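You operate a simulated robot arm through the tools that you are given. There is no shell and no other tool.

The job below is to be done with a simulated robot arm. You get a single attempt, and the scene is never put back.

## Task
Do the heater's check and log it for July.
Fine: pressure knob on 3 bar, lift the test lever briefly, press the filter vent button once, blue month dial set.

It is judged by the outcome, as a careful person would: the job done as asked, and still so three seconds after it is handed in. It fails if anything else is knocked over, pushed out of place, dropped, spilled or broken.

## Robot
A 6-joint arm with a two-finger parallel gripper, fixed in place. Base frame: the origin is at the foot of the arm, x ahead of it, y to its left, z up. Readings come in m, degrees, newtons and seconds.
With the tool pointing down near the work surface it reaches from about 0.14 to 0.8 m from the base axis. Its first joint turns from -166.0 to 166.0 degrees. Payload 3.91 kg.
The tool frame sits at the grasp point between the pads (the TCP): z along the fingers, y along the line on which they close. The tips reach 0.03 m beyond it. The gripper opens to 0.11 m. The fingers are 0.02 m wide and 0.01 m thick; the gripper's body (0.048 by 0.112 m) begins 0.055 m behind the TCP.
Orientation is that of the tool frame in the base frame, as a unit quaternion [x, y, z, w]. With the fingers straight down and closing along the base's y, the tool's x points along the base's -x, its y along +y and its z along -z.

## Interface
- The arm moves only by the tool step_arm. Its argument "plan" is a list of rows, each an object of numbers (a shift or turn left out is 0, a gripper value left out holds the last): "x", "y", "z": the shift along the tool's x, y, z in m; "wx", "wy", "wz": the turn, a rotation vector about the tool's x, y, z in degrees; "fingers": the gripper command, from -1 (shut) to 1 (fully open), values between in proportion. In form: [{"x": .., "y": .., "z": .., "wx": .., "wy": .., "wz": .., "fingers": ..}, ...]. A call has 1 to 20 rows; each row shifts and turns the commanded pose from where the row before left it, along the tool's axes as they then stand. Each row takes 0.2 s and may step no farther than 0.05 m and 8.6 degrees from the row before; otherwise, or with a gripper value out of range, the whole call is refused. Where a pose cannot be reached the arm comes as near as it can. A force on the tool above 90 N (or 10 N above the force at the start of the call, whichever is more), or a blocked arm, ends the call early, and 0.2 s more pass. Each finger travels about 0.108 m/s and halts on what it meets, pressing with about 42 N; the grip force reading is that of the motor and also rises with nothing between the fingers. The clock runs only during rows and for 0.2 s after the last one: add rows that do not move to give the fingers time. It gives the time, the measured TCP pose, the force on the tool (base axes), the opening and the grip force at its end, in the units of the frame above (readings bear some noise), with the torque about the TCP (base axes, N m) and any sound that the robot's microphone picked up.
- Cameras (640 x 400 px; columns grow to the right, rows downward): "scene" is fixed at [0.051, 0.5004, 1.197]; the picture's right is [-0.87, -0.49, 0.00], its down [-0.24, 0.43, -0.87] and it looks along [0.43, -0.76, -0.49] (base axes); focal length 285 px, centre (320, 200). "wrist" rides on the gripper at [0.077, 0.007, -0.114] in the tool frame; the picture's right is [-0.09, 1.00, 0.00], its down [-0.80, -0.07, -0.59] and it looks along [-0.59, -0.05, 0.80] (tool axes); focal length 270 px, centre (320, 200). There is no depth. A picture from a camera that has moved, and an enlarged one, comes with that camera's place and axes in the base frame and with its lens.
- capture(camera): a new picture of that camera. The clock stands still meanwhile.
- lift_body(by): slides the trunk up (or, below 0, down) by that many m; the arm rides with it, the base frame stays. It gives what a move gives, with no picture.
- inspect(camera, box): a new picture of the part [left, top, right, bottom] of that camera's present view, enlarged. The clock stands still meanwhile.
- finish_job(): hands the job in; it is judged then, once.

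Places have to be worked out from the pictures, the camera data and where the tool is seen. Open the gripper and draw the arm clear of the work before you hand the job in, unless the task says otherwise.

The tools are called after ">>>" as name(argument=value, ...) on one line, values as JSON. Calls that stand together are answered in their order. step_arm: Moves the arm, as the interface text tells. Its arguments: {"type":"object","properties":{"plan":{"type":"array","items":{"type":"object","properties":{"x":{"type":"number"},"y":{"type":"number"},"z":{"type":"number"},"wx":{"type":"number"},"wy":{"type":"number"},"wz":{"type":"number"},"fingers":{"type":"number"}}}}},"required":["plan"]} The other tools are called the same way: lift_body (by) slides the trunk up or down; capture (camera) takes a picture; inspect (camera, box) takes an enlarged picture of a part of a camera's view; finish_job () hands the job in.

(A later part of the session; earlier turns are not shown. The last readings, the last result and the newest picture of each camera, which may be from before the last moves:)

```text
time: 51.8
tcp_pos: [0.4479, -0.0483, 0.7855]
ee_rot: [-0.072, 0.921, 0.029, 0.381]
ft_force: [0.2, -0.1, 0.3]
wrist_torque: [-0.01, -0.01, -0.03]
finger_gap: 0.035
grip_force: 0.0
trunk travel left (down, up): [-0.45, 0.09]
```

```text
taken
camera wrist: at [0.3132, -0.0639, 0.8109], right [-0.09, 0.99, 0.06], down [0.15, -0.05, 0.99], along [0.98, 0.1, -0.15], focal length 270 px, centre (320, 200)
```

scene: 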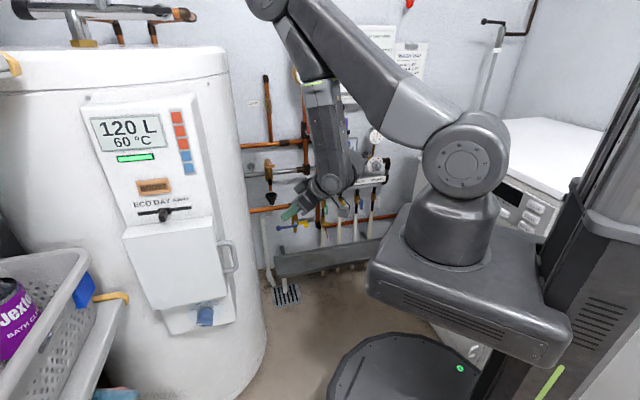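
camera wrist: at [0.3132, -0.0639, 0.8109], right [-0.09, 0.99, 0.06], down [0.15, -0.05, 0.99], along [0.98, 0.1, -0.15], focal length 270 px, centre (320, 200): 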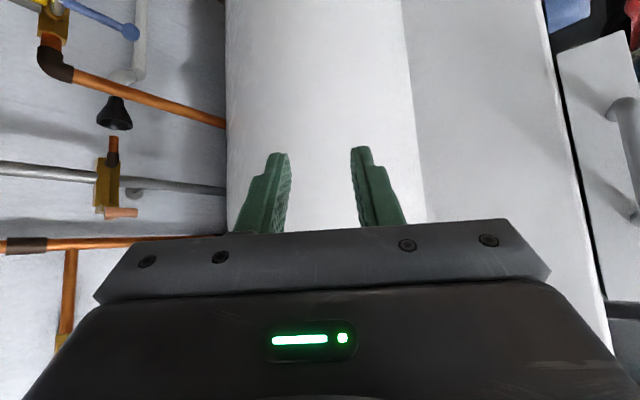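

The heater panel faces parallel to the pipe wall, so I must approach the dial along the same direction, from further left. I'll pitch the tool straight down and pull back toward the base before moving left.

>>> step_arm(plan=[{"wy": 7.5, "z": -0.02}, {"wy": 7.5, "z": -0.02}, {"wy": 7.5}, {"wy": 7.5}, {"wy": 7.5}, {"wy": 7.5}, {"x": 0.039, "y": 0.0066, "z": -0.02}, {"x": 0.039, "y": 0.0066, "z": -0.02}, {"x": 0.039, "y": 0.0066, "z": -0.02}, {}])

>>> capture(camera="scene")

>>> capture(camera="wrist")

```text
time: 54.0
tcp_pos: [0.3018, -0.0531, 0.8748]
ee_rot: [-0.079, 0.997, -0.001, 0.0]
ft_force: [-0.8, -0.3, -0.9]
wrist_torque: [-0.03, -0.02, 0.03]
finger_gap: 0.035
grip_force: 0.0
out of reach, approached as far as the arm can: row 5
trunk travel left (down, up): [-0.45, 0.09]
```

```text
taken
```

scene: 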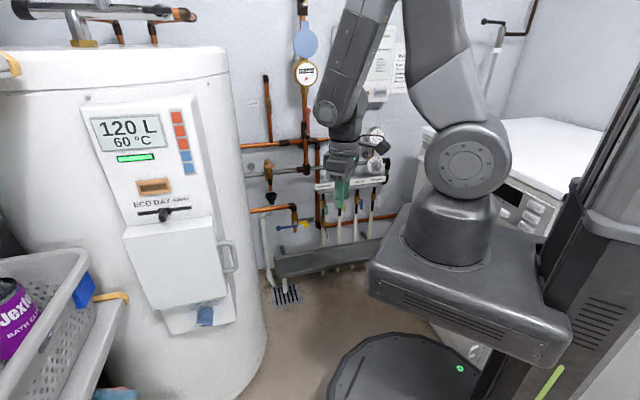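

```text
taken
camera wrist: at [0.2252, -0.0583, 0.9889], right [-0.07, 1.0, 0.0], down [0.8, 0.06, 0.6], along [0.59, 0.04, -0.8], focal length 270 px, centre (320, 200)
```

wrist: 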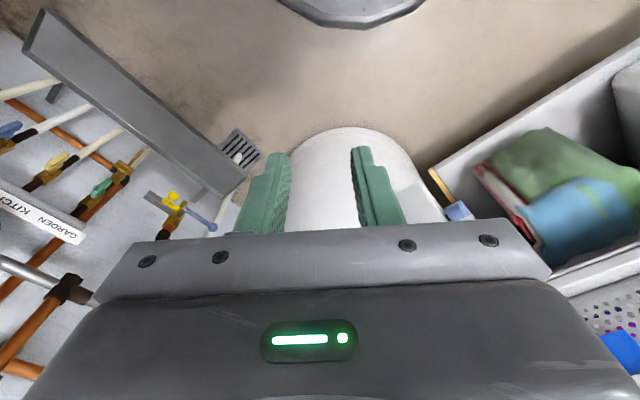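

Triangulating the blue dial gives about (0.532, 0.230, 0.59), i.e. a≈0.539, w≈0.21, and its bar points at JAN (-60°), so it needs about +80° clockwise. I'll move left with the tool still pointing down, then yaw to face the panel.

>>> step_arm(plan=[{"x": -0.0067, "y": 0.0424}, {"x": -0.0067, "y": 0.0424}, {"x": -0.0067, "y": 0.0424}, {"x": -0.0067, "y": 0.0424}, {"x": -0.0067, "y": 0.0424}, {"x": -0.0067, "y": 0.0424}, {"x": -0.0067, "y": 0.0424}, {"wz": 7.7}, {"wz": 7.7}, {"wz": 7.7}, {"wz": 7.7}, {"wz": 7.7}, {"wz": 7.7}, {"wz": 7.8}, {}])

>>> capture(camera="scene")

>>> capture(camera="wrist")

```text
time: 57.2
tcp_pos: [0.3032, 0.2482, 0.8744]
ee_rot: [0.384, 0.923, -0.001, 0.001]
ft_force: [0.6, -0.9, -0.3]
wrist_torque: [0.0, -0.02, 0.02]
finger_gap: 0.0352
grip_force: 0.0
trunk travel left (down, up): [-0.45, 0.09]
```

```text
taken
```

scene: 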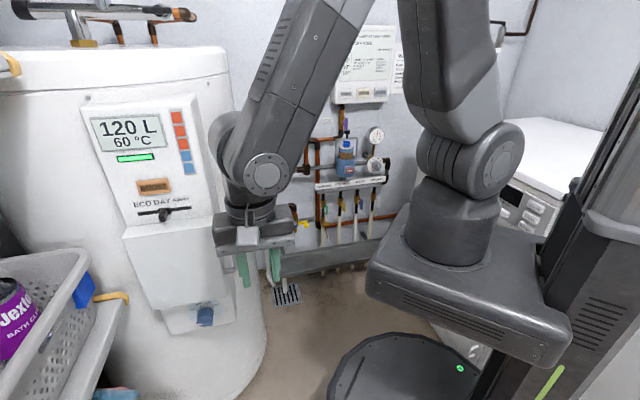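

```text
taken
camera wrist: at [0.2547, 0.3074, 0.9886], right [0.77, 0.64, 0.0], down [0.51, -0.62, 0.6], along [0.38, -0.46, -0.8], focal length 270 px, centre (320, 200)
```

wrist: 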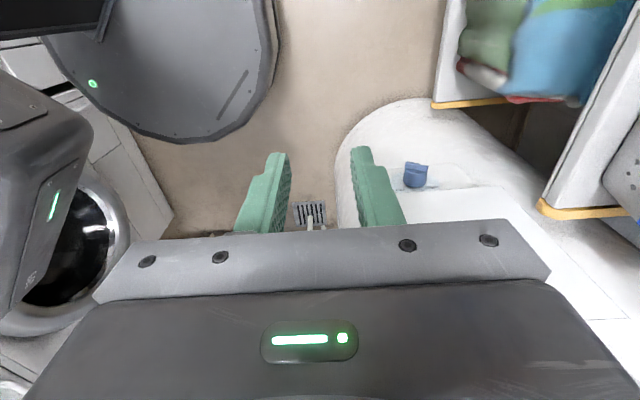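

Three views agree on the dial at a=0.539, w=0.213, z=0.592; the trolley's upper tier corner is at a≈0.674, so there's a clear corridor. I'll move left in front of the dial, then start pitching up.

>>> step_arm(plan=[{"y": 0.037}, {"y": 0.037}, {"y": 0.037}, {"y": 0.037}, {"wy": -7.5}, {"wy": -7.5}, {"wy": -7.5}, {"wy": -7.5}, {"wy": -7.5}, {"wy": -7.5}, {}])

>>> capture(camera="scene")

>>> capture(camera="wrist")

```text
time: 59.6
tcp_pos: [0.4096, 0.3539, 0.875]
ee_rot: [0.353, 0.853, -0.146, 0.355]
ft_force: [0.0, 0.7, 0.0]
wrist_torque: [-0.02, -0.01, 0.01]
finger_gap: 0.0353
grip_force: 0.0
trunk travel left (down, up): [-0.45, 0.09]
```

```text
taken
```

scene: 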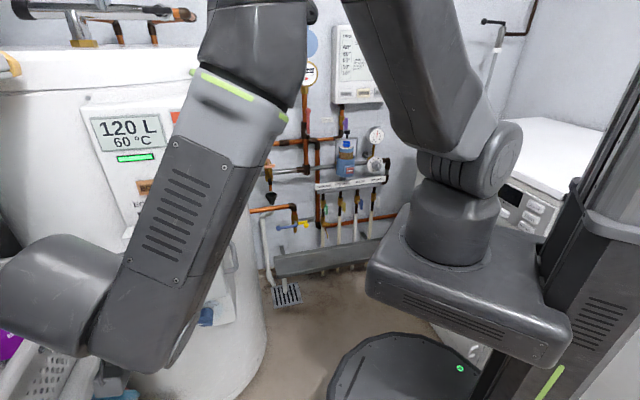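

```text
taken
camera wrist: at [0.3179, 0.4534, 0.9005], right [0.75, 0.66, 0.06], down [0.05, -0.15, 0.99], along [0.66, -0.74, -0.15], focal length 270 px, centre (320, 200)
```

wrist: 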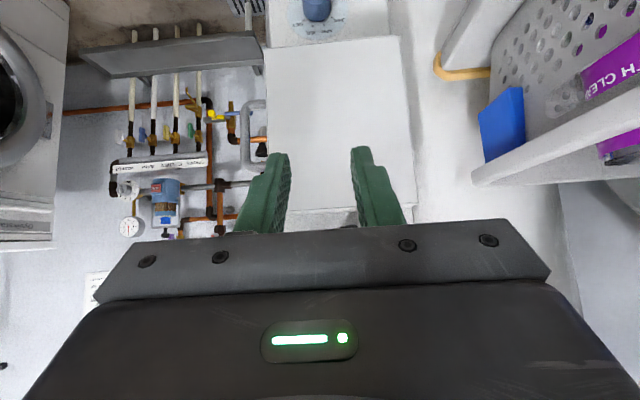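

The J5 link box is on the right side of the tool here, leaving the left (trolley) side fairly clear. I'll finish pitching to horizontal.

>>> step_arm(plan=[{"wy": -7.5}, {"wy": -7.5}, {"wy": -7.5}, {"wy": -7.5}, {"wy": -7.5}, {"wy": -7.5}, {}])

>>> capture(camera="scene")

>>> capture(camera="wrist")

```text
time: 61.2
tcp_pos: [0.4081, 0.3531, 0.8744]
ee_rot: [0.27, 0.652, -0.271, 0.655]
ft_force: [0.3, -0.1, -0.1]
wrist_torque: [0.01, -0.01, 0.0]
finger_gap: 0.0351
grip_force: 0.1
trunk travel left (down, up): [-0.45, 0.09]
```

```text
taken
```

scene: 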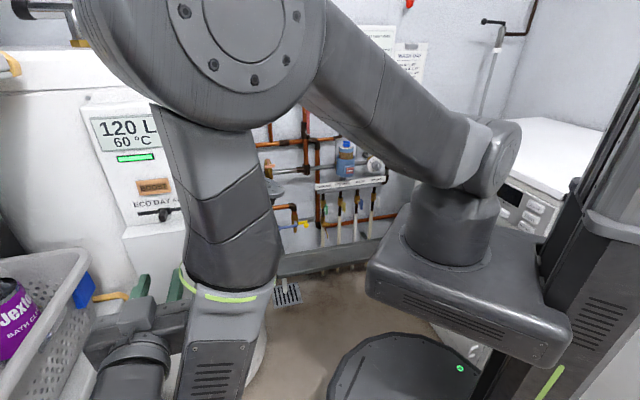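

```text
taken
camera wrist: at [0.333, 0.4385, 0.7968], right [0.7, 0.7, 0.09], down [-0.47, 0.37, 0.8], along [0.53, -0.6, 0.59], focal length 270 px, centre (320, 200)
```

wrist: 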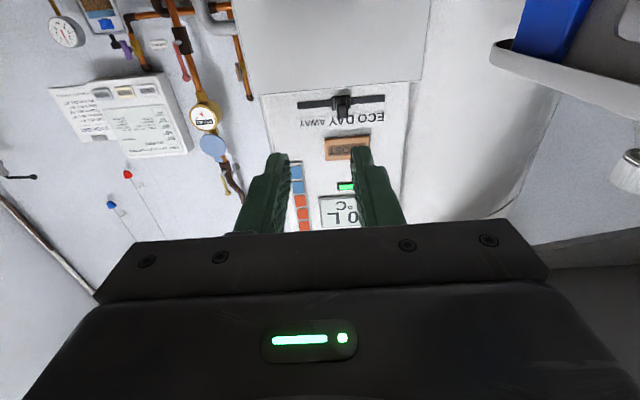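

Horizontal and facing the panel. I'll lower in stages toward the dial height.

>>> step_arm(plan=[{"x": 0.045}, {"x": 0.045}, {"x": 0.045}, {}])

>>> capture(camera="scene")

>>> capture(camera="wrist")

```text
time: 62.2
tcp_pos: [0.4079, 0.3526, 0.7375]
ee_rot: [0.271, 0.653, -0.271, 0.654]
ft_force: [-0.5, -0.2, 0.0]
wrist_torque: [0.01, -0.03, -0.02]
finger_gap: 0.0351
grip_force: 0.1
trunk travel left (down, up): [-0.45, 0.09]
```

```text
taken
```

scene: 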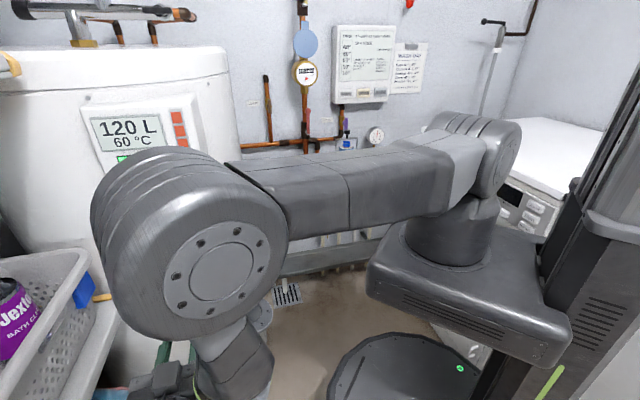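

```text
taken
camera wrist: at [0.3331, 0.4386, 0.6612], right [0.7, 0.7, 0.09], down [-0.47, 0.37, 0.8], along [0.53, -0.61, 0.59], focal length 270 px, centre (320, 200)
```

wrist: 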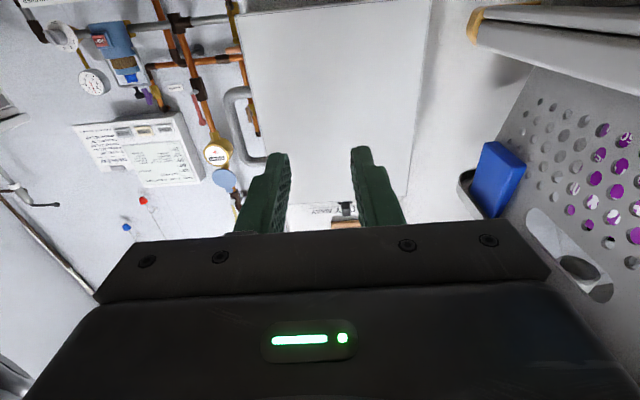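

The arm shape is good here. Rather than fold the elbow further, I'll lower the trunk 0.14 m so the whole arm drops straight down to dial height.

>>> lift_body(by=-0.07)

>>> capture(camera="scene")

>>> capture(camera="wrist")

```text
time: 63.3
tcp_pos: [0.4079, 0.3519, 0.6678]
ee_rot: [0.271, 0.652, -0.271, 0.654]
ft_force: [-0.9, -0.2, 0.8]
wrist_torque: [-0.05, -0.04, 0.01]
finger_gap: 0.0351
grip_force: 0.0
trunk travel left (down, up): [-0.38, 0.16]
```

```text
taken
```

scene: 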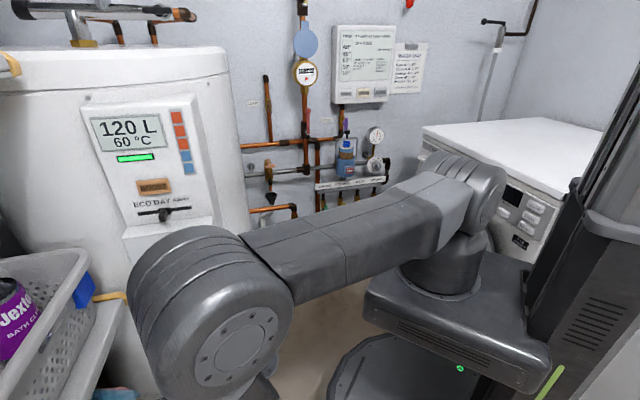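

```text
taken
camera wrist: at [0.333, 0.4384, 0.5917], right [0.71, 0.7, 0.09], down [-0.47, 0.37, 0.8], along [0.53, -0.61, 0.59], focal length 270 px, centre (320, 200)
```

wrist: 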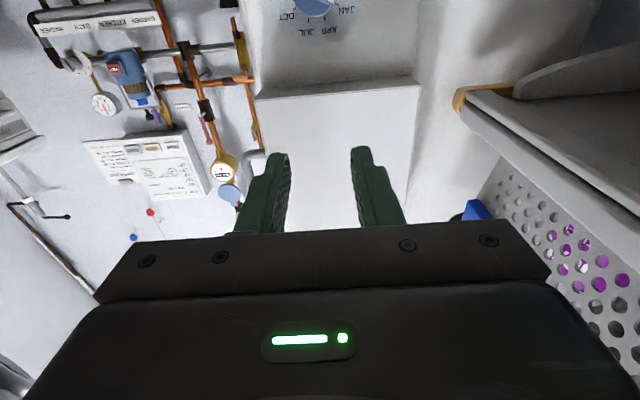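

Dial is coming into view at the top. Lowering another 0.07 m.

>>> lift_body(by=-0.07)

>>> capture(camera="scene")

>>> capture(camera="wrist")

>>> inspect(camera="wrist", box=[240, 0, 440, 130])

```text
time: 64.4
tcp_pos: [0.4081, 0.3525, 0.5976]
ee_rot: [0.271, 0.652, -0.271, 0.654]
ft_force: [-1.3, -1.0, -0.2]
wrist_torque: [0.03, -0.02, -0.01]
finger_gap: 0.0352
grip_force: 0.1
trunk travel left (down, up): [-0.31, 0.23]
```

```text
taken
```

scene: 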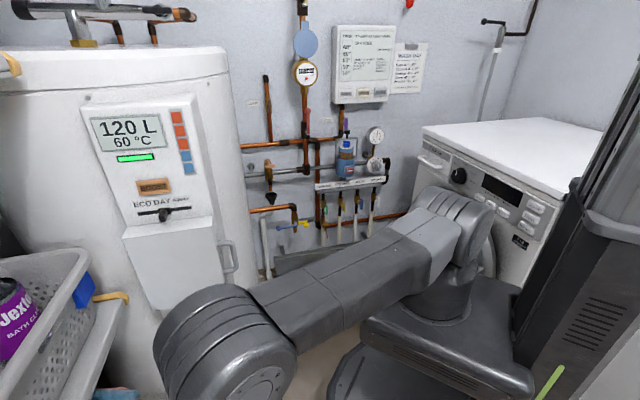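

```text
taken
camera wrist: at [0.333, 0.4384, 0.5217], right [0.7, 0.7, 0.09], down [-0.47, 0.37, 0.8], along [0.53, -0.61, 0.59], focal length 270 px, centre (320, 200)
```

wrist: 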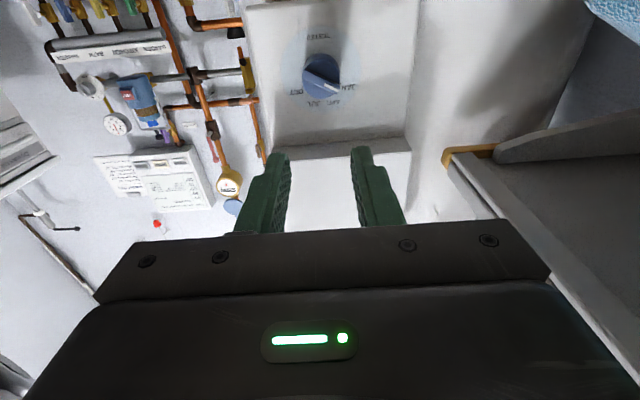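

```text
3.08 times, centred on (340, 65) of wrist
camera zoom: at [0.333, 0.4384, 0.5217], right [0.7, 0.7, 0.09], down [-0.47, 0.37, 0.8], along [0.53, -0.61, 0.59], focal length 832 px, centre (258, 615)
```

zoom: 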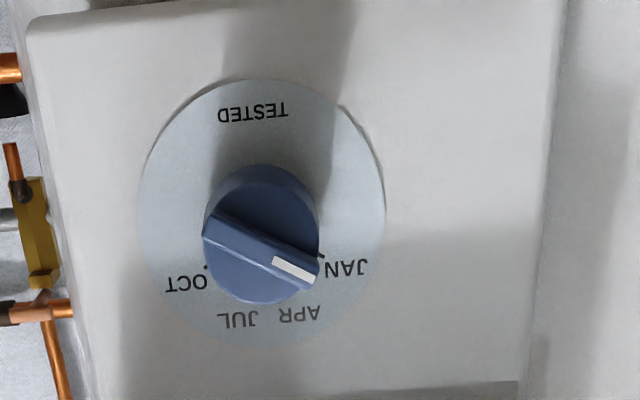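

All reading consistently: labels at ±60/±20°, bar on JAN at -60°, dial centre about a=0.541, z≈0.58, bar front w≈0.187. I'll align with it and roll -60° so the fingers straddle the bar.

>>> step_arm(plan=[{"x": 0.017, "y": 0.003}, {"wz": -7.5}, {"wz": -7.5}, {"wz": -7.5}, {"wz": -7.5}, {"wz": -7.5}, {"wz": -7.5}, {"wz": -7.5}, {"wz": -7.5}, {}])

>>> capture(camera="wrist")

>>> inspect(camera="wrist", box=[240, 0, 400, 160])

>>> capture(camera="scene")

```text
time: 66.6
tcp_pos: [0.4104, 0.3542, 0.5822]
ee_rot: [-0.092, 0.7, -0.562, 0.43]
ft_force: [0.5, 0.6, -0.3]
wrist_torque: [0.01, -0.01, -0.01]
finger_gap: 0.0352
grip_force: 0.0
trunk travel left (down, up): [-0.31, 0.23]
```

```text
taken
camera wrist: at [0.2856, 0.3908, 0.5375], right [0.41, 0.4, -0.82], down [0.05, 0.89, 0.46], along [0.91, -0.22, 0.34], focal length 270 px, centre (320, 200)
```

wrist: 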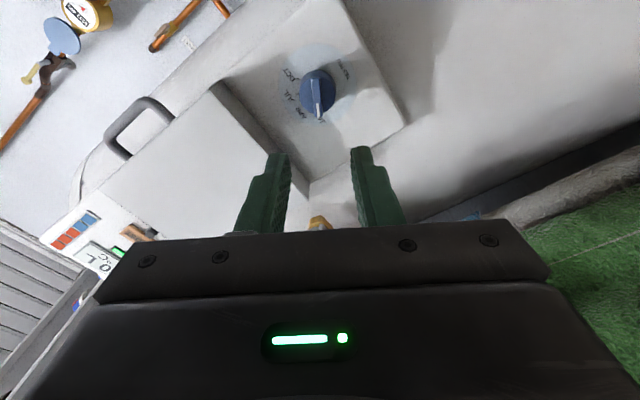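

```text
2.50 times, centred on (320, 80) of wrist
camera zoom: at [0.2856, 0.3908, 0.5375], right [0.41, 0.4, -0.82], down [0.05, 0.89, 0.46], along [0.91, -0.22, 0.34], focal length 676 px, centre (320, 500)
```

zoom: 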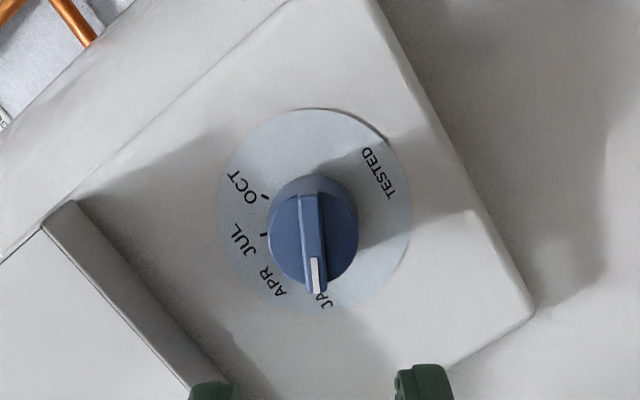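

```text
taken
```

scene: 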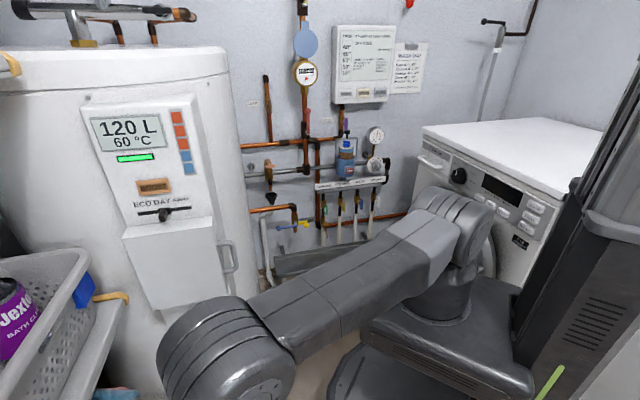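

Well aligned: bar front is about 0.166 ahead, within 2 mm of the tool axis. Advancing 0.10 m and re-checking.

>>> step_arm(plan=[{"y": -0.002, "z": 0.033}, {"z": 0.033}, {"z": 0.034}, {}])

>>> inspect(camera="wrist", box=[220, 40, 420, 220])

>>> capture(camera="scene")

```text
time: 67.6
tcp_pos: [0.4812, 0.2828, 0.5849]
ee_rot: [-0.092, 0.7, -0.561, 0.431]
ft_force: [1.0, 0.0, 0.4]
wrist_torque: [-0.01, -0.01, -0.01]
finger_gap: 0.0352
grip_force: 0.0
trunk travel left (down, up): [-0.31, 0.23]
```

```text
2.22 times, centred on (320, 130) of wrist
camera zoom: at [0.3563, 0.3189, 0.5392], right [0.41, 0.41, -0.82], down [0.05, 0.89, 0.46], along [0.91, -0.23, 0.34], focal length 601 px, centre (320, 356)
```

zoom: 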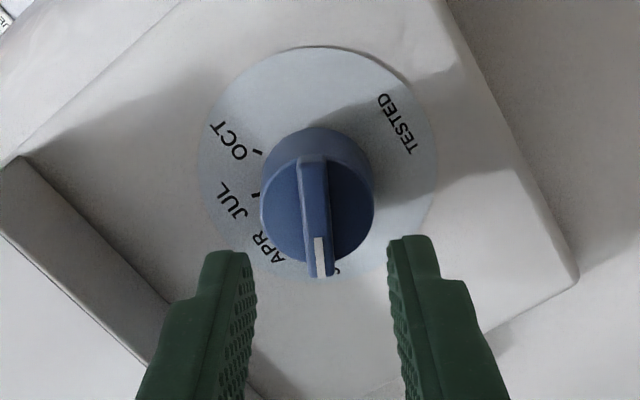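

```text
taken
```

scene: 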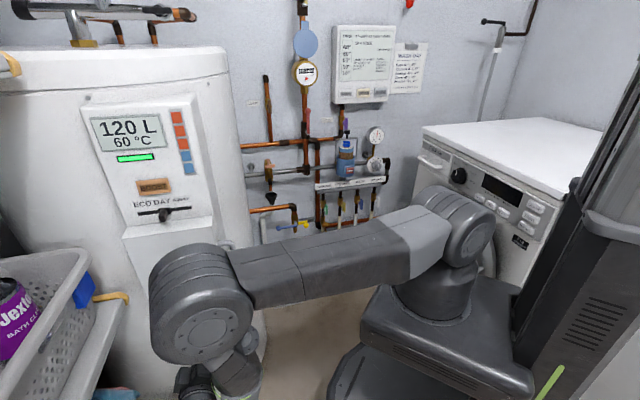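

Two views agree that the bar front is 0.065 ahead of the TCP. As on the other knob, ~6 mm of overlap is right, so I'll advance 41 mm and close gently.

>>> step_arm(plan=[{"y": -0.001, "z": 0.015}, {"z": 0.012}, {"z": 0.008}, {"z": 0.006}, {}])

>>> inspect(camera="wrist", box=[220, 60, 420, 240])

```text
time: 68.8
tcp_pos: [0.5072, 0.2558, 0.5853]
ee_rot: [-0.093, 0.7, -0.562, 0.431]
ft_force: [-33.4, 18.3, -6.5]
wrist_torque: [0.36, 0.36, -0.14]
finger_gap: 0.035
grip_force: 0.1
trunk travel left (down, up): [-0.31, 0.23]
```

```text
2.22 times, centred on (320, 150) of wrist
camera zoom: at [0.3822, 0.2916, 0.5399], right [0.41, 0.41, -0.82], down [0.04, 0.89, 0.46], along [0.91, -0.22, 0.34], focal length 601 px, centre (320, 311)
```

zoom: 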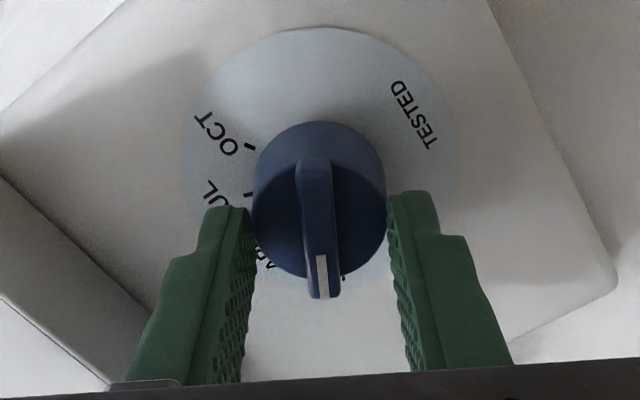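

Tips have met the knob's face (≈37 N). I'll relax 3 mm and close on the bar.

>>> step_arm(plan=[{"z": -0.0035}, {"fingers": -0.6}, {"fingers": -0.8}, {"fingers": -1}, {"fingers": -1}])

>>> inspect(camera="wrist", box=[220, 60, 420, 240])

```text
time: 70.0
tcp_pos: [0.5075, 0.2563, 0.5849]
ee_rot: [-0.091, 0.7, -0.562, 0.43]
ft_force: [7.8, 3.8, 1.2]
wrist_torque: [0.02, 0.0, 0.15]
finger_gap: 0.0093
grip_force: 44.8
trunk travel left (down, up): [-0.31, 0.23]
```

```text
2.22 times, centred on (320, 150) of wrist
camera zoom: at [0.3827, 0.2927, 0.5404], right [0.41, 0.4, -0.82], down [0.05, 0.89, 0.46], along [0.91, -0.23, 0.34], focal length 601 px, centre (320, 311)
```

zoom: 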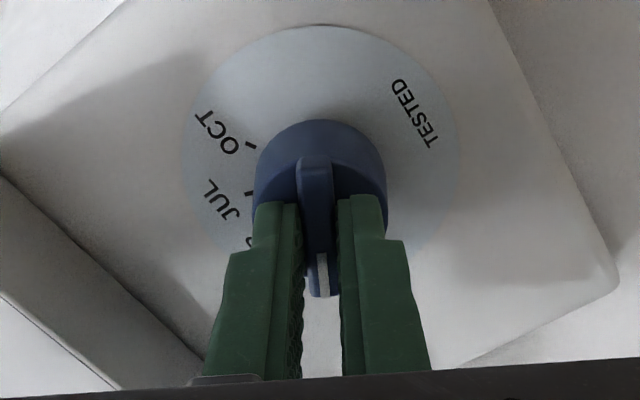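

Bar gripped (gap 9.3 mm) with little load. Starting the clockwise turn.

>>> step_arm(plan=[{"wz": 8}, {"wz": 8}, {"wz": 8}, {"wz": 8}, {}])

>>> inspect(camera="wrist", box=[220, 60, 420, 240])

>>> capture(camera="scene")

```text
time: 71.2
tcp_pos: [0.5076, 0.2574, 0.5849]
ee_rot: [0.106, 0.699, -0.421, 0.569]
ft_force: [22.6, 1.1, 10.6]
wrist_torque: [0.4, 0.43, -0.03]
finger_gap: 0.0091
grip_force: 45.0
trunk travel left (down, up): [-0.31, 0.23]
```

```text
2.22 times, centred on (320, 150) of wrist
camera zoom: at [0.4061, 0.316, 0.5136], right [0.65, 0.65, -0.39], down [-0.2, 0.64, 0.74], along [0.73, -0.41, 0.55], focal length 601 px, centre (320, 311)
```

zoom: 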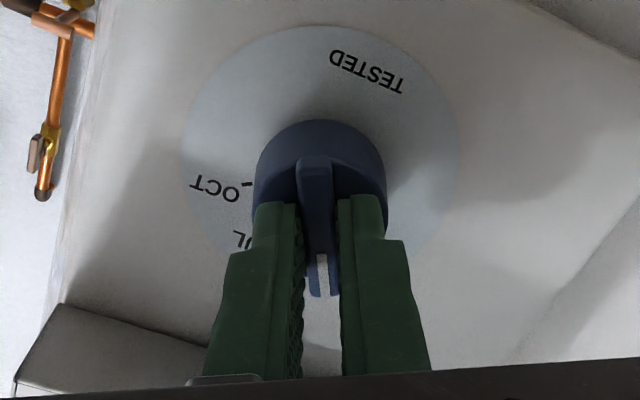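

```text
taken
```

scene: 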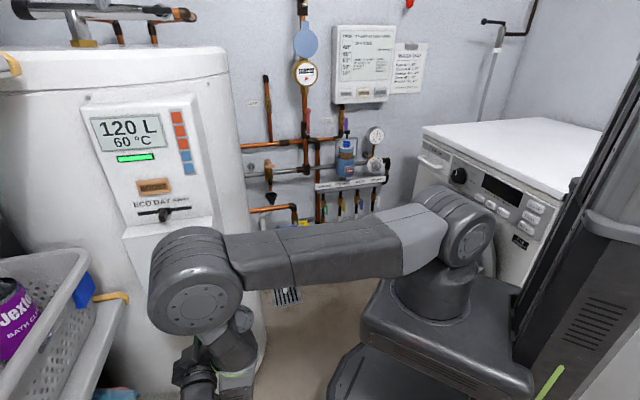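

Knob is turning with the gripper; 32° done. Continuing 40° more.

>>> step_arm(plan=[{"wz": 8}, {"wz": 8}, {"wz": 8}, {"wz": 8}, {"wz": 8}, {}])

>>> inspect(camera="wrist", box=[220, 60, 420, 240])

```text
time: 72.2
tcp_pos: [0.5073, 0.2582, 0.5849]
ee_rot: [0.302, 0.633, -0.266, 0.661]
ft_force: [-34.6, -19.5, 24.0]
wrist_torque: [-1.27, -1.23, -0.6]
finger_gap: 0.0092
grip_force: 44.7
out of reach, approached as far as the arm can: row 4, 5
trunk travel left (down, up): [-0.31, 0.23]
stopped in row 5: the force on the tool passed its limit at 144 N (the readings are from after the stop); the commanded pose is now the measured one
```

```text
2.22 times, centred on (320, 150) of wrist
camera zoom: at [0.4405, 0.3487, 0.5059], right [0.73, 0.67, 0.15], down [-0.5, 0.37, 0.79], along [0.47, -0.65, 0.6], focal length 601 px, centre (320, 311)
```

zoom: 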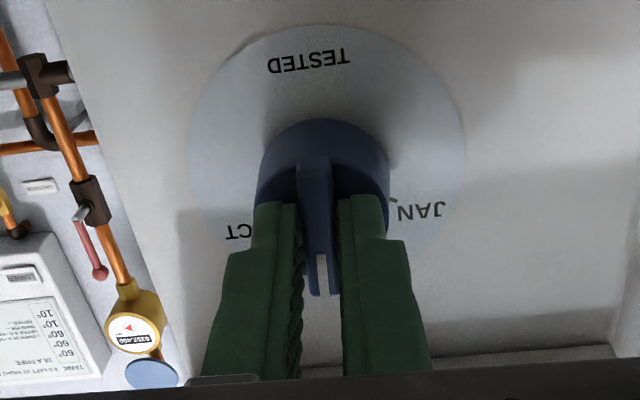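

The wrist reached a joint limit at about +3° with the dial near mid-way (between APR and JUL), and the force limit stopped the move. I'll release, back off, and re-grip the symmetric bar with the tool rolled the other way round (-180°).

>>> step_arm(plan=[{"fingers": -0.8}, {"fingers": -0.6}, {"fingers": -0.4}, {"z": -0.02}, {"z": -0.04}, {"z": -0.04}, {}])

>>> capture(camera="wrist")

>>> inspect(camera="wrist", box=[240, 20, 400, 160])

>>> capture(camera="scene")

```text
time: 73.8
tcp_pos: [0.4434, 0.3324, 0.5796]
ee_rot: [0.301, 0.637, -0.264, 0.659]
ft_force: [0.2, -0.4, -0.4]
wrist_torque: [-0.03, -0.06, -0.02]
finger_gap: 0.0331
grip_force: 0.2
trunk travel left (down, up): [-0.31, 0.23]
```

```text
taken
camera wrist: at [0.375, 0.4247, 0.5019], right [0.72, 0.67, 0.15], down [-0.5, 0.36, 0.79], along [0.48, -0.65, 0.59], focal length 270 px, centre (320, 200)
```

wrist: 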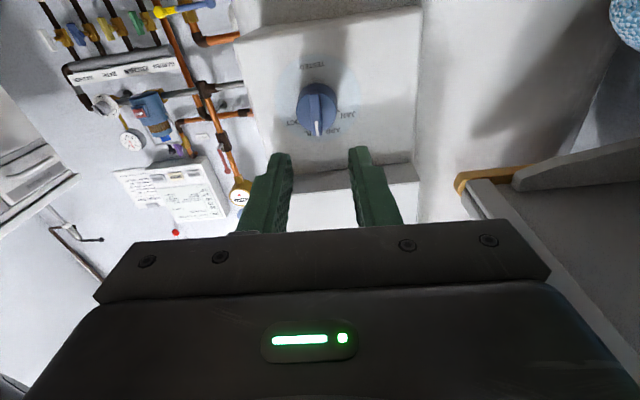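

```text
2.86 times, centred on (320, 90) of wrist
camera zoom: at [0.375, 0.4247, 0.5019], right [0.72, 0.67, 0.15], down [-0.5, 0.36, 0.79], along [0.48, -0.65, 0.59], focal length 772 px, centre (320, 514)
```

zoom: 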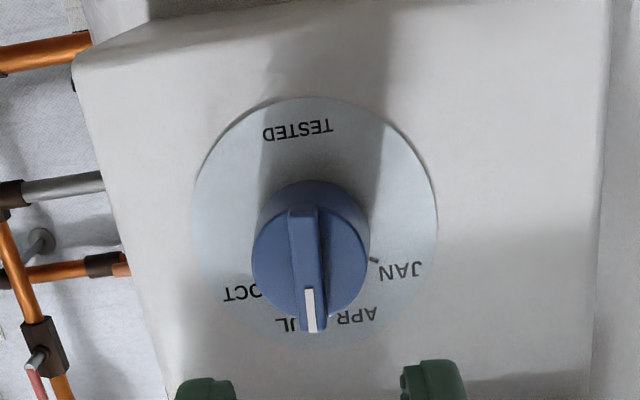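

```text
taken
```

scene: 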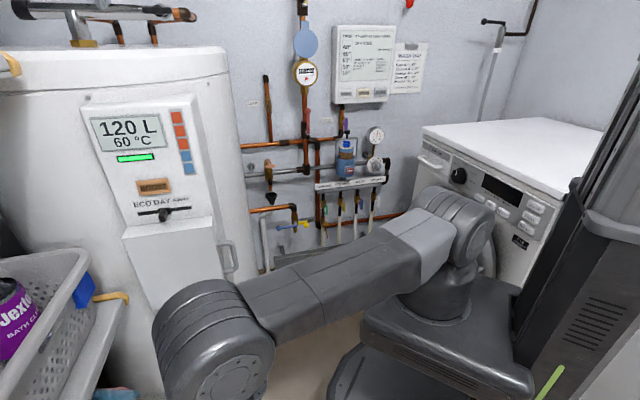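

The dial is at about +4° (between APR and JUL); JUL is at +20°. Only J6 is at its limit, so I'll undo the slight tilt and roll -180°, the camera swinging round on the right side away from the trolley.

>>> step_arm(plan=[{"wx": -2.4, "wy": 1.0}, {"wz": -8.5}, {"wz": -8.5}, {"wz": -8.5}, {"wz": -8.5}, {"wz": -8.5}, {"wz": -8.5}, {"wz": -8.5}, {"wz": -8.5}, {"wz": -8.5}, {"wz": -8.5}, {"wz": -8.5}, {"wz": -8.5}, {"wz": -8.5}, {"wz": -8.5}, {"wz": -8.5}, {"wz": -8.5}, {"wz": -8.5}, {"wz": -8.5}, {"wz": -8.5}])

>>> capture(camera="wrist")

```text
time: 78.0
tcp_pos: [0.4428, 0.3337, 0.5802]
ee_rot: [0.593, -0.39, 0.69, 0.14]
ft_force: [0.5, -0.8, 0.4]
wrist_torque: [0.01, -0.02, -0.01]
finger_gap: 0.033
grip_force: 0.0
trunk travel left (down, up): [-0.31, 0.23]
```

```text
taken
camera wrist: at [0.3386, 0.3886, 0.6495], right [-0.63, -0.63, -0.45], down [-0.17, 0.68, -0.71], along [0.76, -0.37, -0.54], focal length 270 px, centre (320, 200)
```

wrist: 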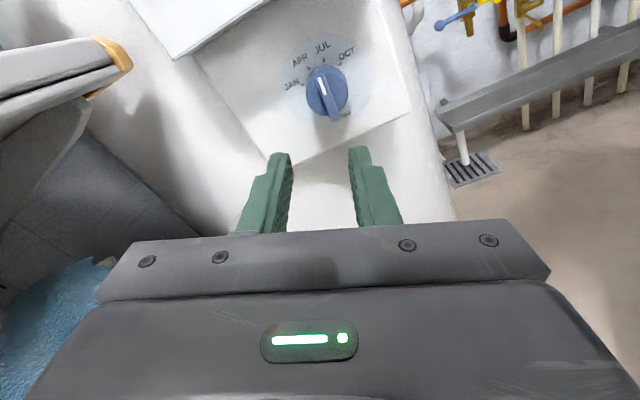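

Good upright view of the dial now. Rolling the last 18° to line up with the bar.

>>> step_arm(plan=[{"wz": -6.2}, {"wz": -6.2}, {"wz": -6.0}, {}])

>>> capture(camera="wrist")

>>> inspect(camera="wrist", box=[240, 20, 400, 180])

```text
time: 79.0
tcp_pos: [0.4439, 0.3336, 0.5807]
ee_rot: [0.648, -0.29, 0.66, 0.246]
ft_force: [-0.7, -0.5, 0.7]
wrist_torque: [0.0, 0.01, -0.01]
finger_gap: 0.0331
grip_force: 0.0
trunk travel left (down, up): [-0.31, 0.23]
```

```text
taken
camera wrist: at [0.3552, 0.4053, 0.6571], right [-0.7, -0.7, -0.15], down [-0.34, 0.51, -0.79], along [0.63, -0.5, -0.59], focal length 270 px, centre (320, 200)
```

wrist: 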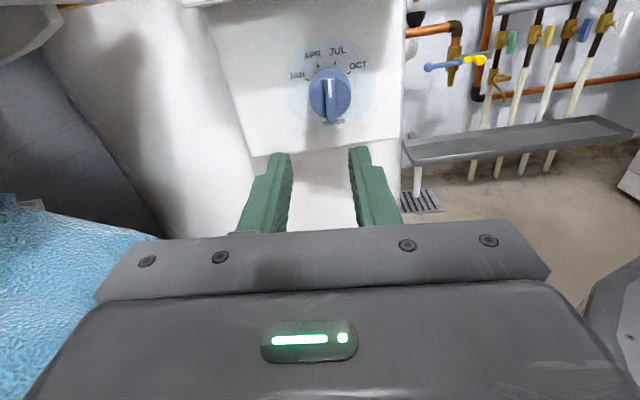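

```text
2.50 times, centred on (320, 100) of wrist
camera zoom: at [0.3552, 0.4053, 0.6571], right [-0.7, -0.7, -0.15], down [-0.34, 0.51, -0.79], along [0.63, -0.5, -0.59], focal length 676 px, centre (320, 450)
```

zoom: 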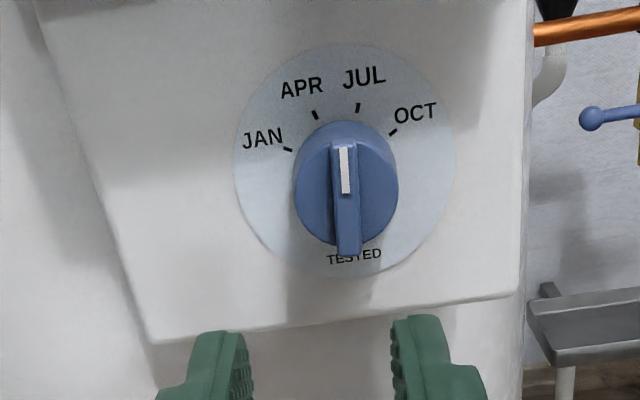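

Tool is square to the panel and matched to the bar. Offset to the known knob axis is about x+5.5 mm, y+9.6 mm; I'll correct it and advance 0.08.

>>> step_arm(plan=[{"x": 0.0055, "y": 0.0096}, {"z": 0.03}, {"z": 0.03}, {"z": 0.02}, {}])

>>> inspect(camera="wrist", box=[220, 60, 420, 240])

```text
time: 80.2
tcp_pos: [0.4935, 0.268, 0.5846]
ee_rot: [0.647, -0.291, 0.66, 0.247]
ft_force: [-0.6, -0.3, -0.8]
wrist_torque: [0.02, -0.07, 0.05]
finger_gap: 0.0331
grip_force: 0.0
trunk travel left (down, up): [-0.31, 0.23]
```

```text
2.22 times, centred on (320, 150) of wrist
camera zoom: at [0.405, 0.3413, 0.6613], right [-0.7, -0.7, -0.15], down [-0.34, 0.51, -0.79], along [0.63, -0.5, -0.59], focal length 601 px, centre (320, 311)
```

zoom: 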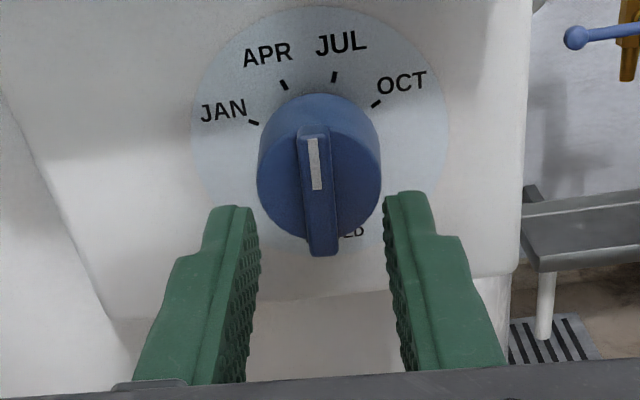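

Centred nicely. Advancing the last 17 mm and closing.

>>> step_arm(plan=[{"z": 0.01}, {"z": 0.007}, {"fingers": -0.6}, {"fingers": -0.8}, {"fingers": -1}, {"fingers": -1}])

>>> inspect(camera="wrist", box=[220, 60, 420, 240])

```text
time: 81.7
tcp_pos: [0.5052, 0.2577, 0.5839]
ee_rot: [0.647, -0.291, 0.66, 0.247]
ft_force: [-1.7, -1.2, 1.0]
wrist_torque: [-0.03, -0.04, -0.09]
finger_gap: 0.0089
grip_force: 44.2
trunk travel left (down, up): [-0.31, 0.23]
```

```text
2.22 times, centred on (320, 150) of wrist
camera zoom: at [0.417, 0.3299, 0.6616], right [-0.7, -0.7, -0.15], down [-0.34, 0.51, -0.79], along [0.63, -0.5, -0.59], focal length 601 px, centre (320, 311)
```

zoom: 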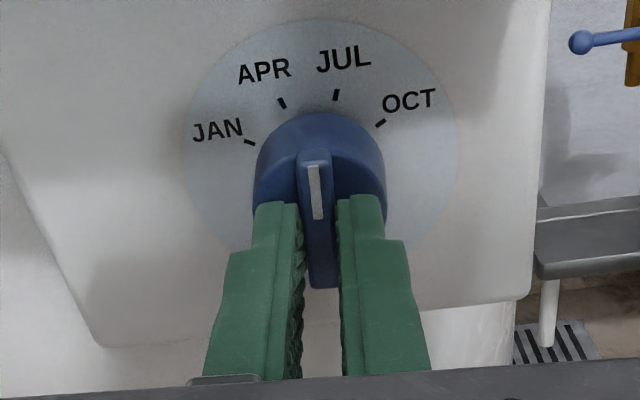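

Gripped cleanly with no side load. Turning 16.5° clockwise to JUL.

>>> step_arm(plan=[{"wz": 6}, {"wz": 6}, {"wz": 4.5}, {}])

>>> inspect(camera="wrist", box=[220, 60, 420, 240])

>>> inspect(camera="scene", box=[140, 260, 280, 350])

```text
time: 82.7
tcp_pos: [0.5057, 0.2584, 0.5848]
ee_rot: [0.599, -0.381, 0.689, 0.15]
ft_force: [-0.2, -4.0, 1.6]
wrist_torque: [-0.82, -0.79, -0.52]
finger_gap: 0.0088
grip_force: 45.2
trunk travel left (down, up): [-0.31, 0.23]
```

```text
2.22 times, centred on (320, 150) of wrist
camera zoom: at [0.4021, 0.315, 0.6551], right [-0.64, -0.64, -0.43], down [-0.18, 0.67, -0.72], along [0.75, -0.38, -0.54], focal length 601 px, centre (320, 311)
```

zoom: 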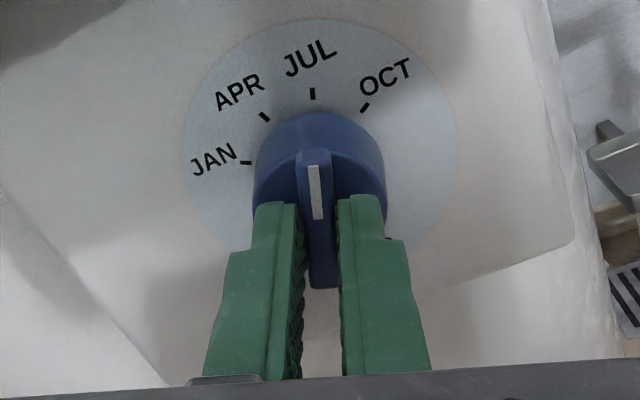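

```text
4.44 times, centred on (210, 305) of scene
camera zoom: at [0.051, 0.5004, 1.197], right [-0.87, -0.49, 0.0], down [-0.24, 0.43, -0.87], along [0.43, -0.76, -0.49], focal length 1268 px, centre (809, -267)
```

zoom: 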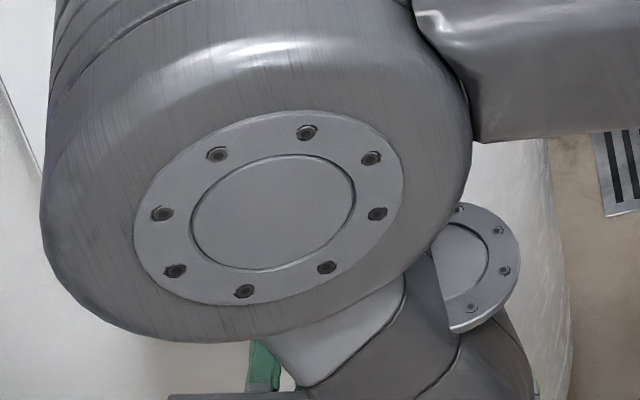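

The bar lines up with the JUL tick (roll 20.2°). Releasing gently and backing away.

>>> step_arm(plan=[{"fingers": -0.8}, {"fingers": -0.6}, {"fingers": -0.4}, {"z": -0.02}, {"z": -0.04}, {"z": -0.04}, {}])

>>> inspect(camera="wrist", box=[240, 20, 400, 180])

>>> capture(camera="scene")

```text
time: 84.2
tcp_pos: [0.4346, 0.3284, 0.5856]
ee_rot: [0.599, -0.38, 0.689, 0.15]
ft_force: [-0.3, -0.1, -0.1]
wrist_torque: [0.02, -0.01, -0.02]
finger_gap: 0.0328
grip_force: 0.1
trunk travel left (down, up): [-0.31, 0.23]
```

```text
2.50 times, centred on (320, 100) of wrist
camera zoom: at [0.3312, 0.386, 0.6562], right [-0.64, -0.64, -0.43], down [-0.19, 0.66, -0.72], along [0.75, -0.38, -0.54], focal length 676 px, centre (320, 450)
```

zoom: 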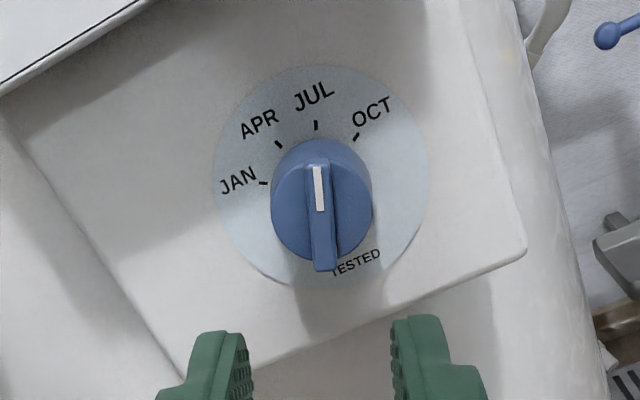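

```text
taken
```

scene: 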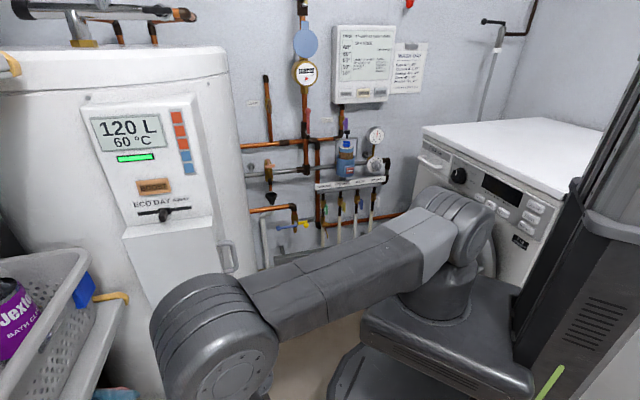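

The pointer stays on JUL after release. Now I'll raise the trunk back up to draw the arm clear.

>>> lift_body(by=0.14)

>>> step_arm(plan=[{"z": -0.03, "fingers": 0.5}, {"x": 0.04}, {"x": 0.04}, {"x": 0.04}, {}])

>>> capture(camera="scene")

>>> capture(camera="wrist")

```text
time: 85.9
tcp_pos: [0.4348, 0.3294, 0.7256]
ee_rot: [0.599, -0.38, 0.689, 0.15]
ft_force: [0.0, 0.6, 0.7]
wrist_torque: [0.04, -0.05, 0.01]
finger_gap: 0.0331
grip_force: 0.1
trunk travel left (down, up): [-0.45, 0.09]
```

```text
time: 87.1
tcp_pos: [0.3844, 0.3205, 0.841]
ee_rot: [0.599, -0.381, 0.688, 0.15]
ft_force: [0.8, -0.5, 0.7]
wrist_torque: [0.05, 0.01, 0.01]
finger_gap: 0.0824
grip_force: 0.0
trunk travel left (down, up): [-0.45, 0.09]
```

```text
taken
```

scene: 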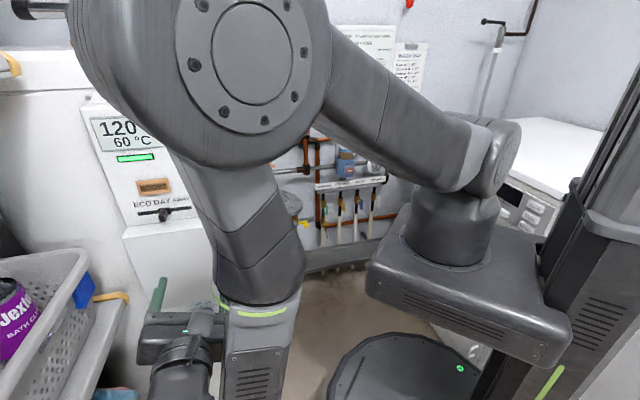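

```text
taken
camera wrist: at [0.2811, 0.3765, 0.9111], right [-0.64, -0.64, -0.43], down [-0.19, 0.66, -0.72], along [0.75, -0.38, -0.54], focal length 270 px, centre (320, 200)
```

wrist: 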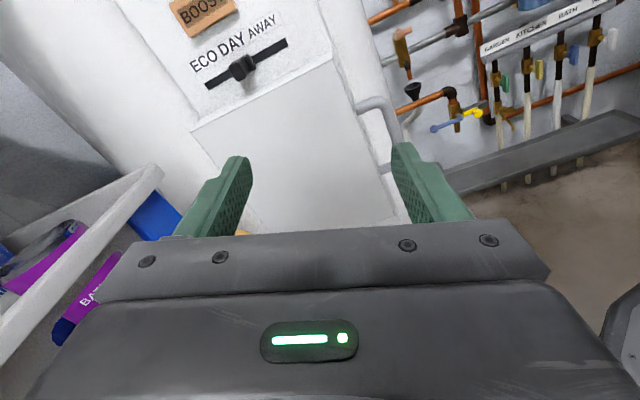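

Arm is clear of the panel. I'll move it a bit further right/back to see the whole heater for a last check.

>>> step_arm(plan=[{"y": 0.038, "x": 0.014}, {"y": 0.038, "x": 0.014}, {"y": 0.038, "x": 0.014}, {"y": 0.038, "x": 0.014, "fingers": 1}, {"fingers": 1}])

>>> capture(camera="scene")

>>> inspect(camera="scene", box=[160, 290, 250, 340])

>>> inspect(camera="scene", box=[320, 110, 400, 190])

>>> inspect(camera="scene", box=[235, 140, 325, 240])

```text
time: 88.3
tcp_pos: [0.2713, 0.2046, 0.8402]
ee_rot: [0.599, -0.381, 0.689, 0.149]
ft_force: [0.1, 0.0, 0.1]
wrist_torque: [0.03, 0.01, 0.01]
finger_gap: 0.1099
grip_force: 0.0
trunk travel left (down, up): [-0.45, 0.09]
```

```text
taken
```

scene: 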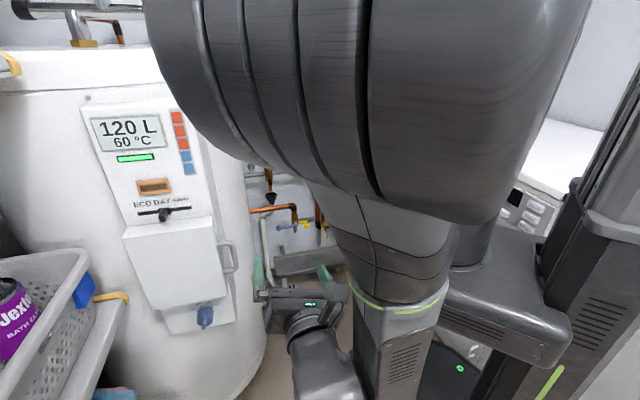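

```text
7.11 times, centred on (205, 315) of scene
camera zoom: at [0.051, 0.5004, 1.197], right [-0.87, -0.49, 0.0], down [-0.24, 0.43, -0.87], along [0.43, -0.76, -0.49], focal length 2029 px, centre (1138, -618)
```

zoom: 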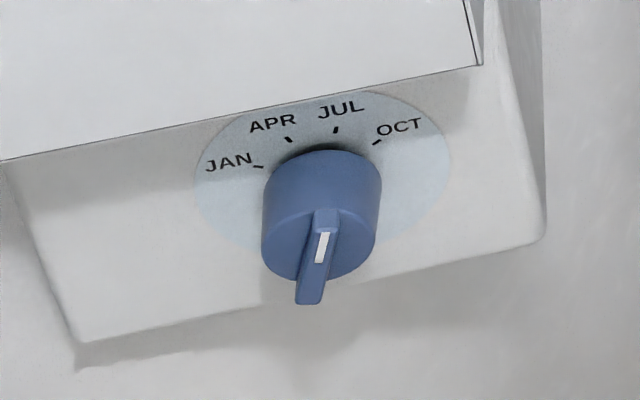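

```text
5.00 times, centred on (360, 150) of scene
camera zoom: at [0.051, 0.5004, 1.197], right [-0.87, -0.49, 0.0], down [-0.24, 0.43, -0.87], along [0.43, -0.76, -0.49], focal length 1427 px, centre (120, 450)
```

zoom: 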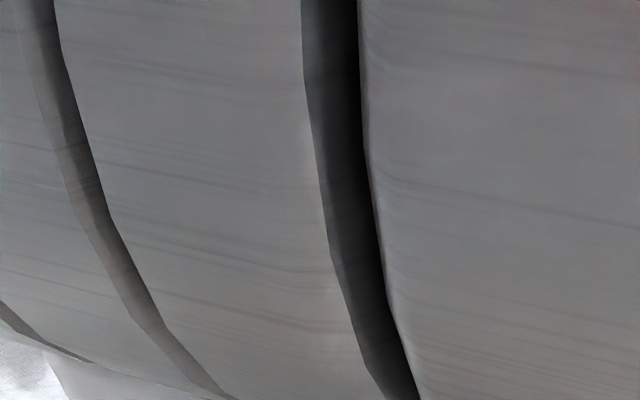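

```text
4.00 times, centred on (280, 190) of scene
camera zoom: at [0.051, 0.5004, 1.197], right [-0.87, -0.49, 0.0], down [-0.24, 0.43, -0.87], along [0.43, -0.76, -0.49], focal length 1142 px, centre (480, 240)
```

zoom: 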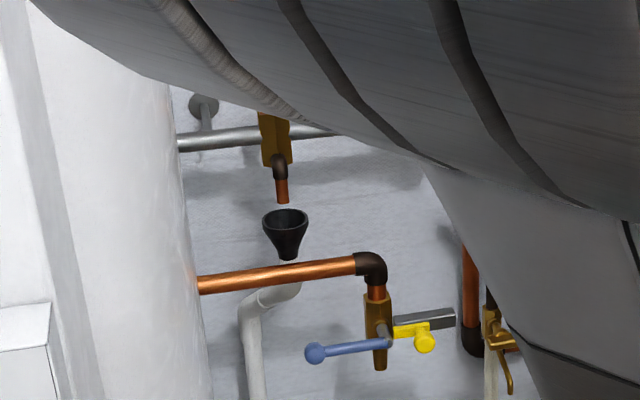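

Dial reads JUL (20.5° by my projection), and the relief valve isn't running. I'll take one wrist view to re-check the gauge and pipe wall.

>>> capture(camera="wrist")

```text
taken
camera wrist: at [0.1676, 0.2612, 0.9104], right [-0.64, -0.64, -0.43], down [-0.18, 0.67, -0.72], along [0.75, -0.38, -0.54], focal length 270 px, centre (320, 200)
```

wrist: 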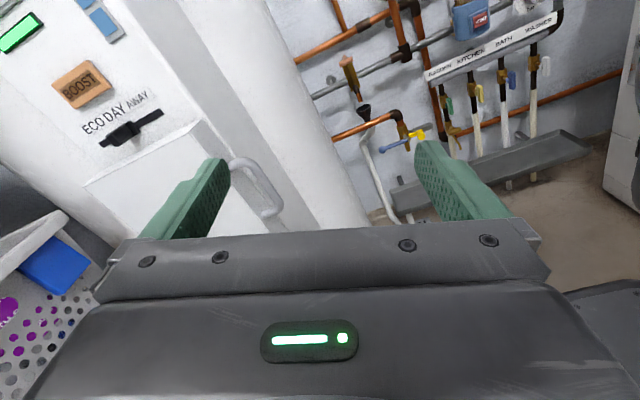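

>>> step_arm(plan=[{"wy": 8}, {"wy": 8}, {"wy": 8}, {}])

>>> capture(camera="wrist")

```text
time: 89.3
tcp_pos: [0.2718, 0.2049, 0.8381]
ee_rot: [0.442, -0.341, 0.799, 0.225]
ft_force: [0.8, 0.1, -0.3]
wrist_torque: [0.01, 0.02, -0.05]
finger_gap: 0.1099
grip_force: 0.1
trunk travel left (down, up): [-0.45, 0.09]
```

```text
taken
camera wrist: at [0.1651, 0.2904, 0.8598], right [-0.61, -0.67, -0.42], down [0.12, 0.44, -0.89], along [0.78, -0.6, -0.19], focal length 270 px, centre (320, 200)
```

wrist: 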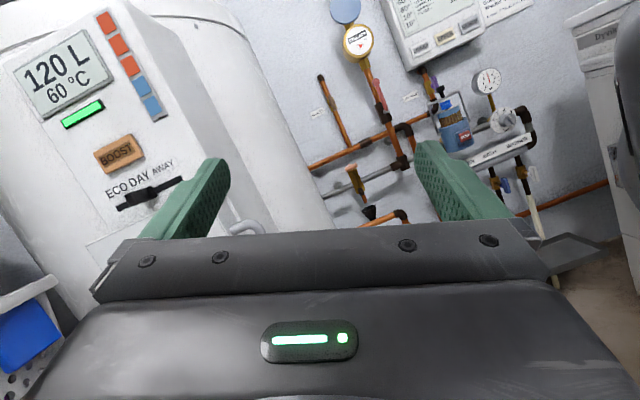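

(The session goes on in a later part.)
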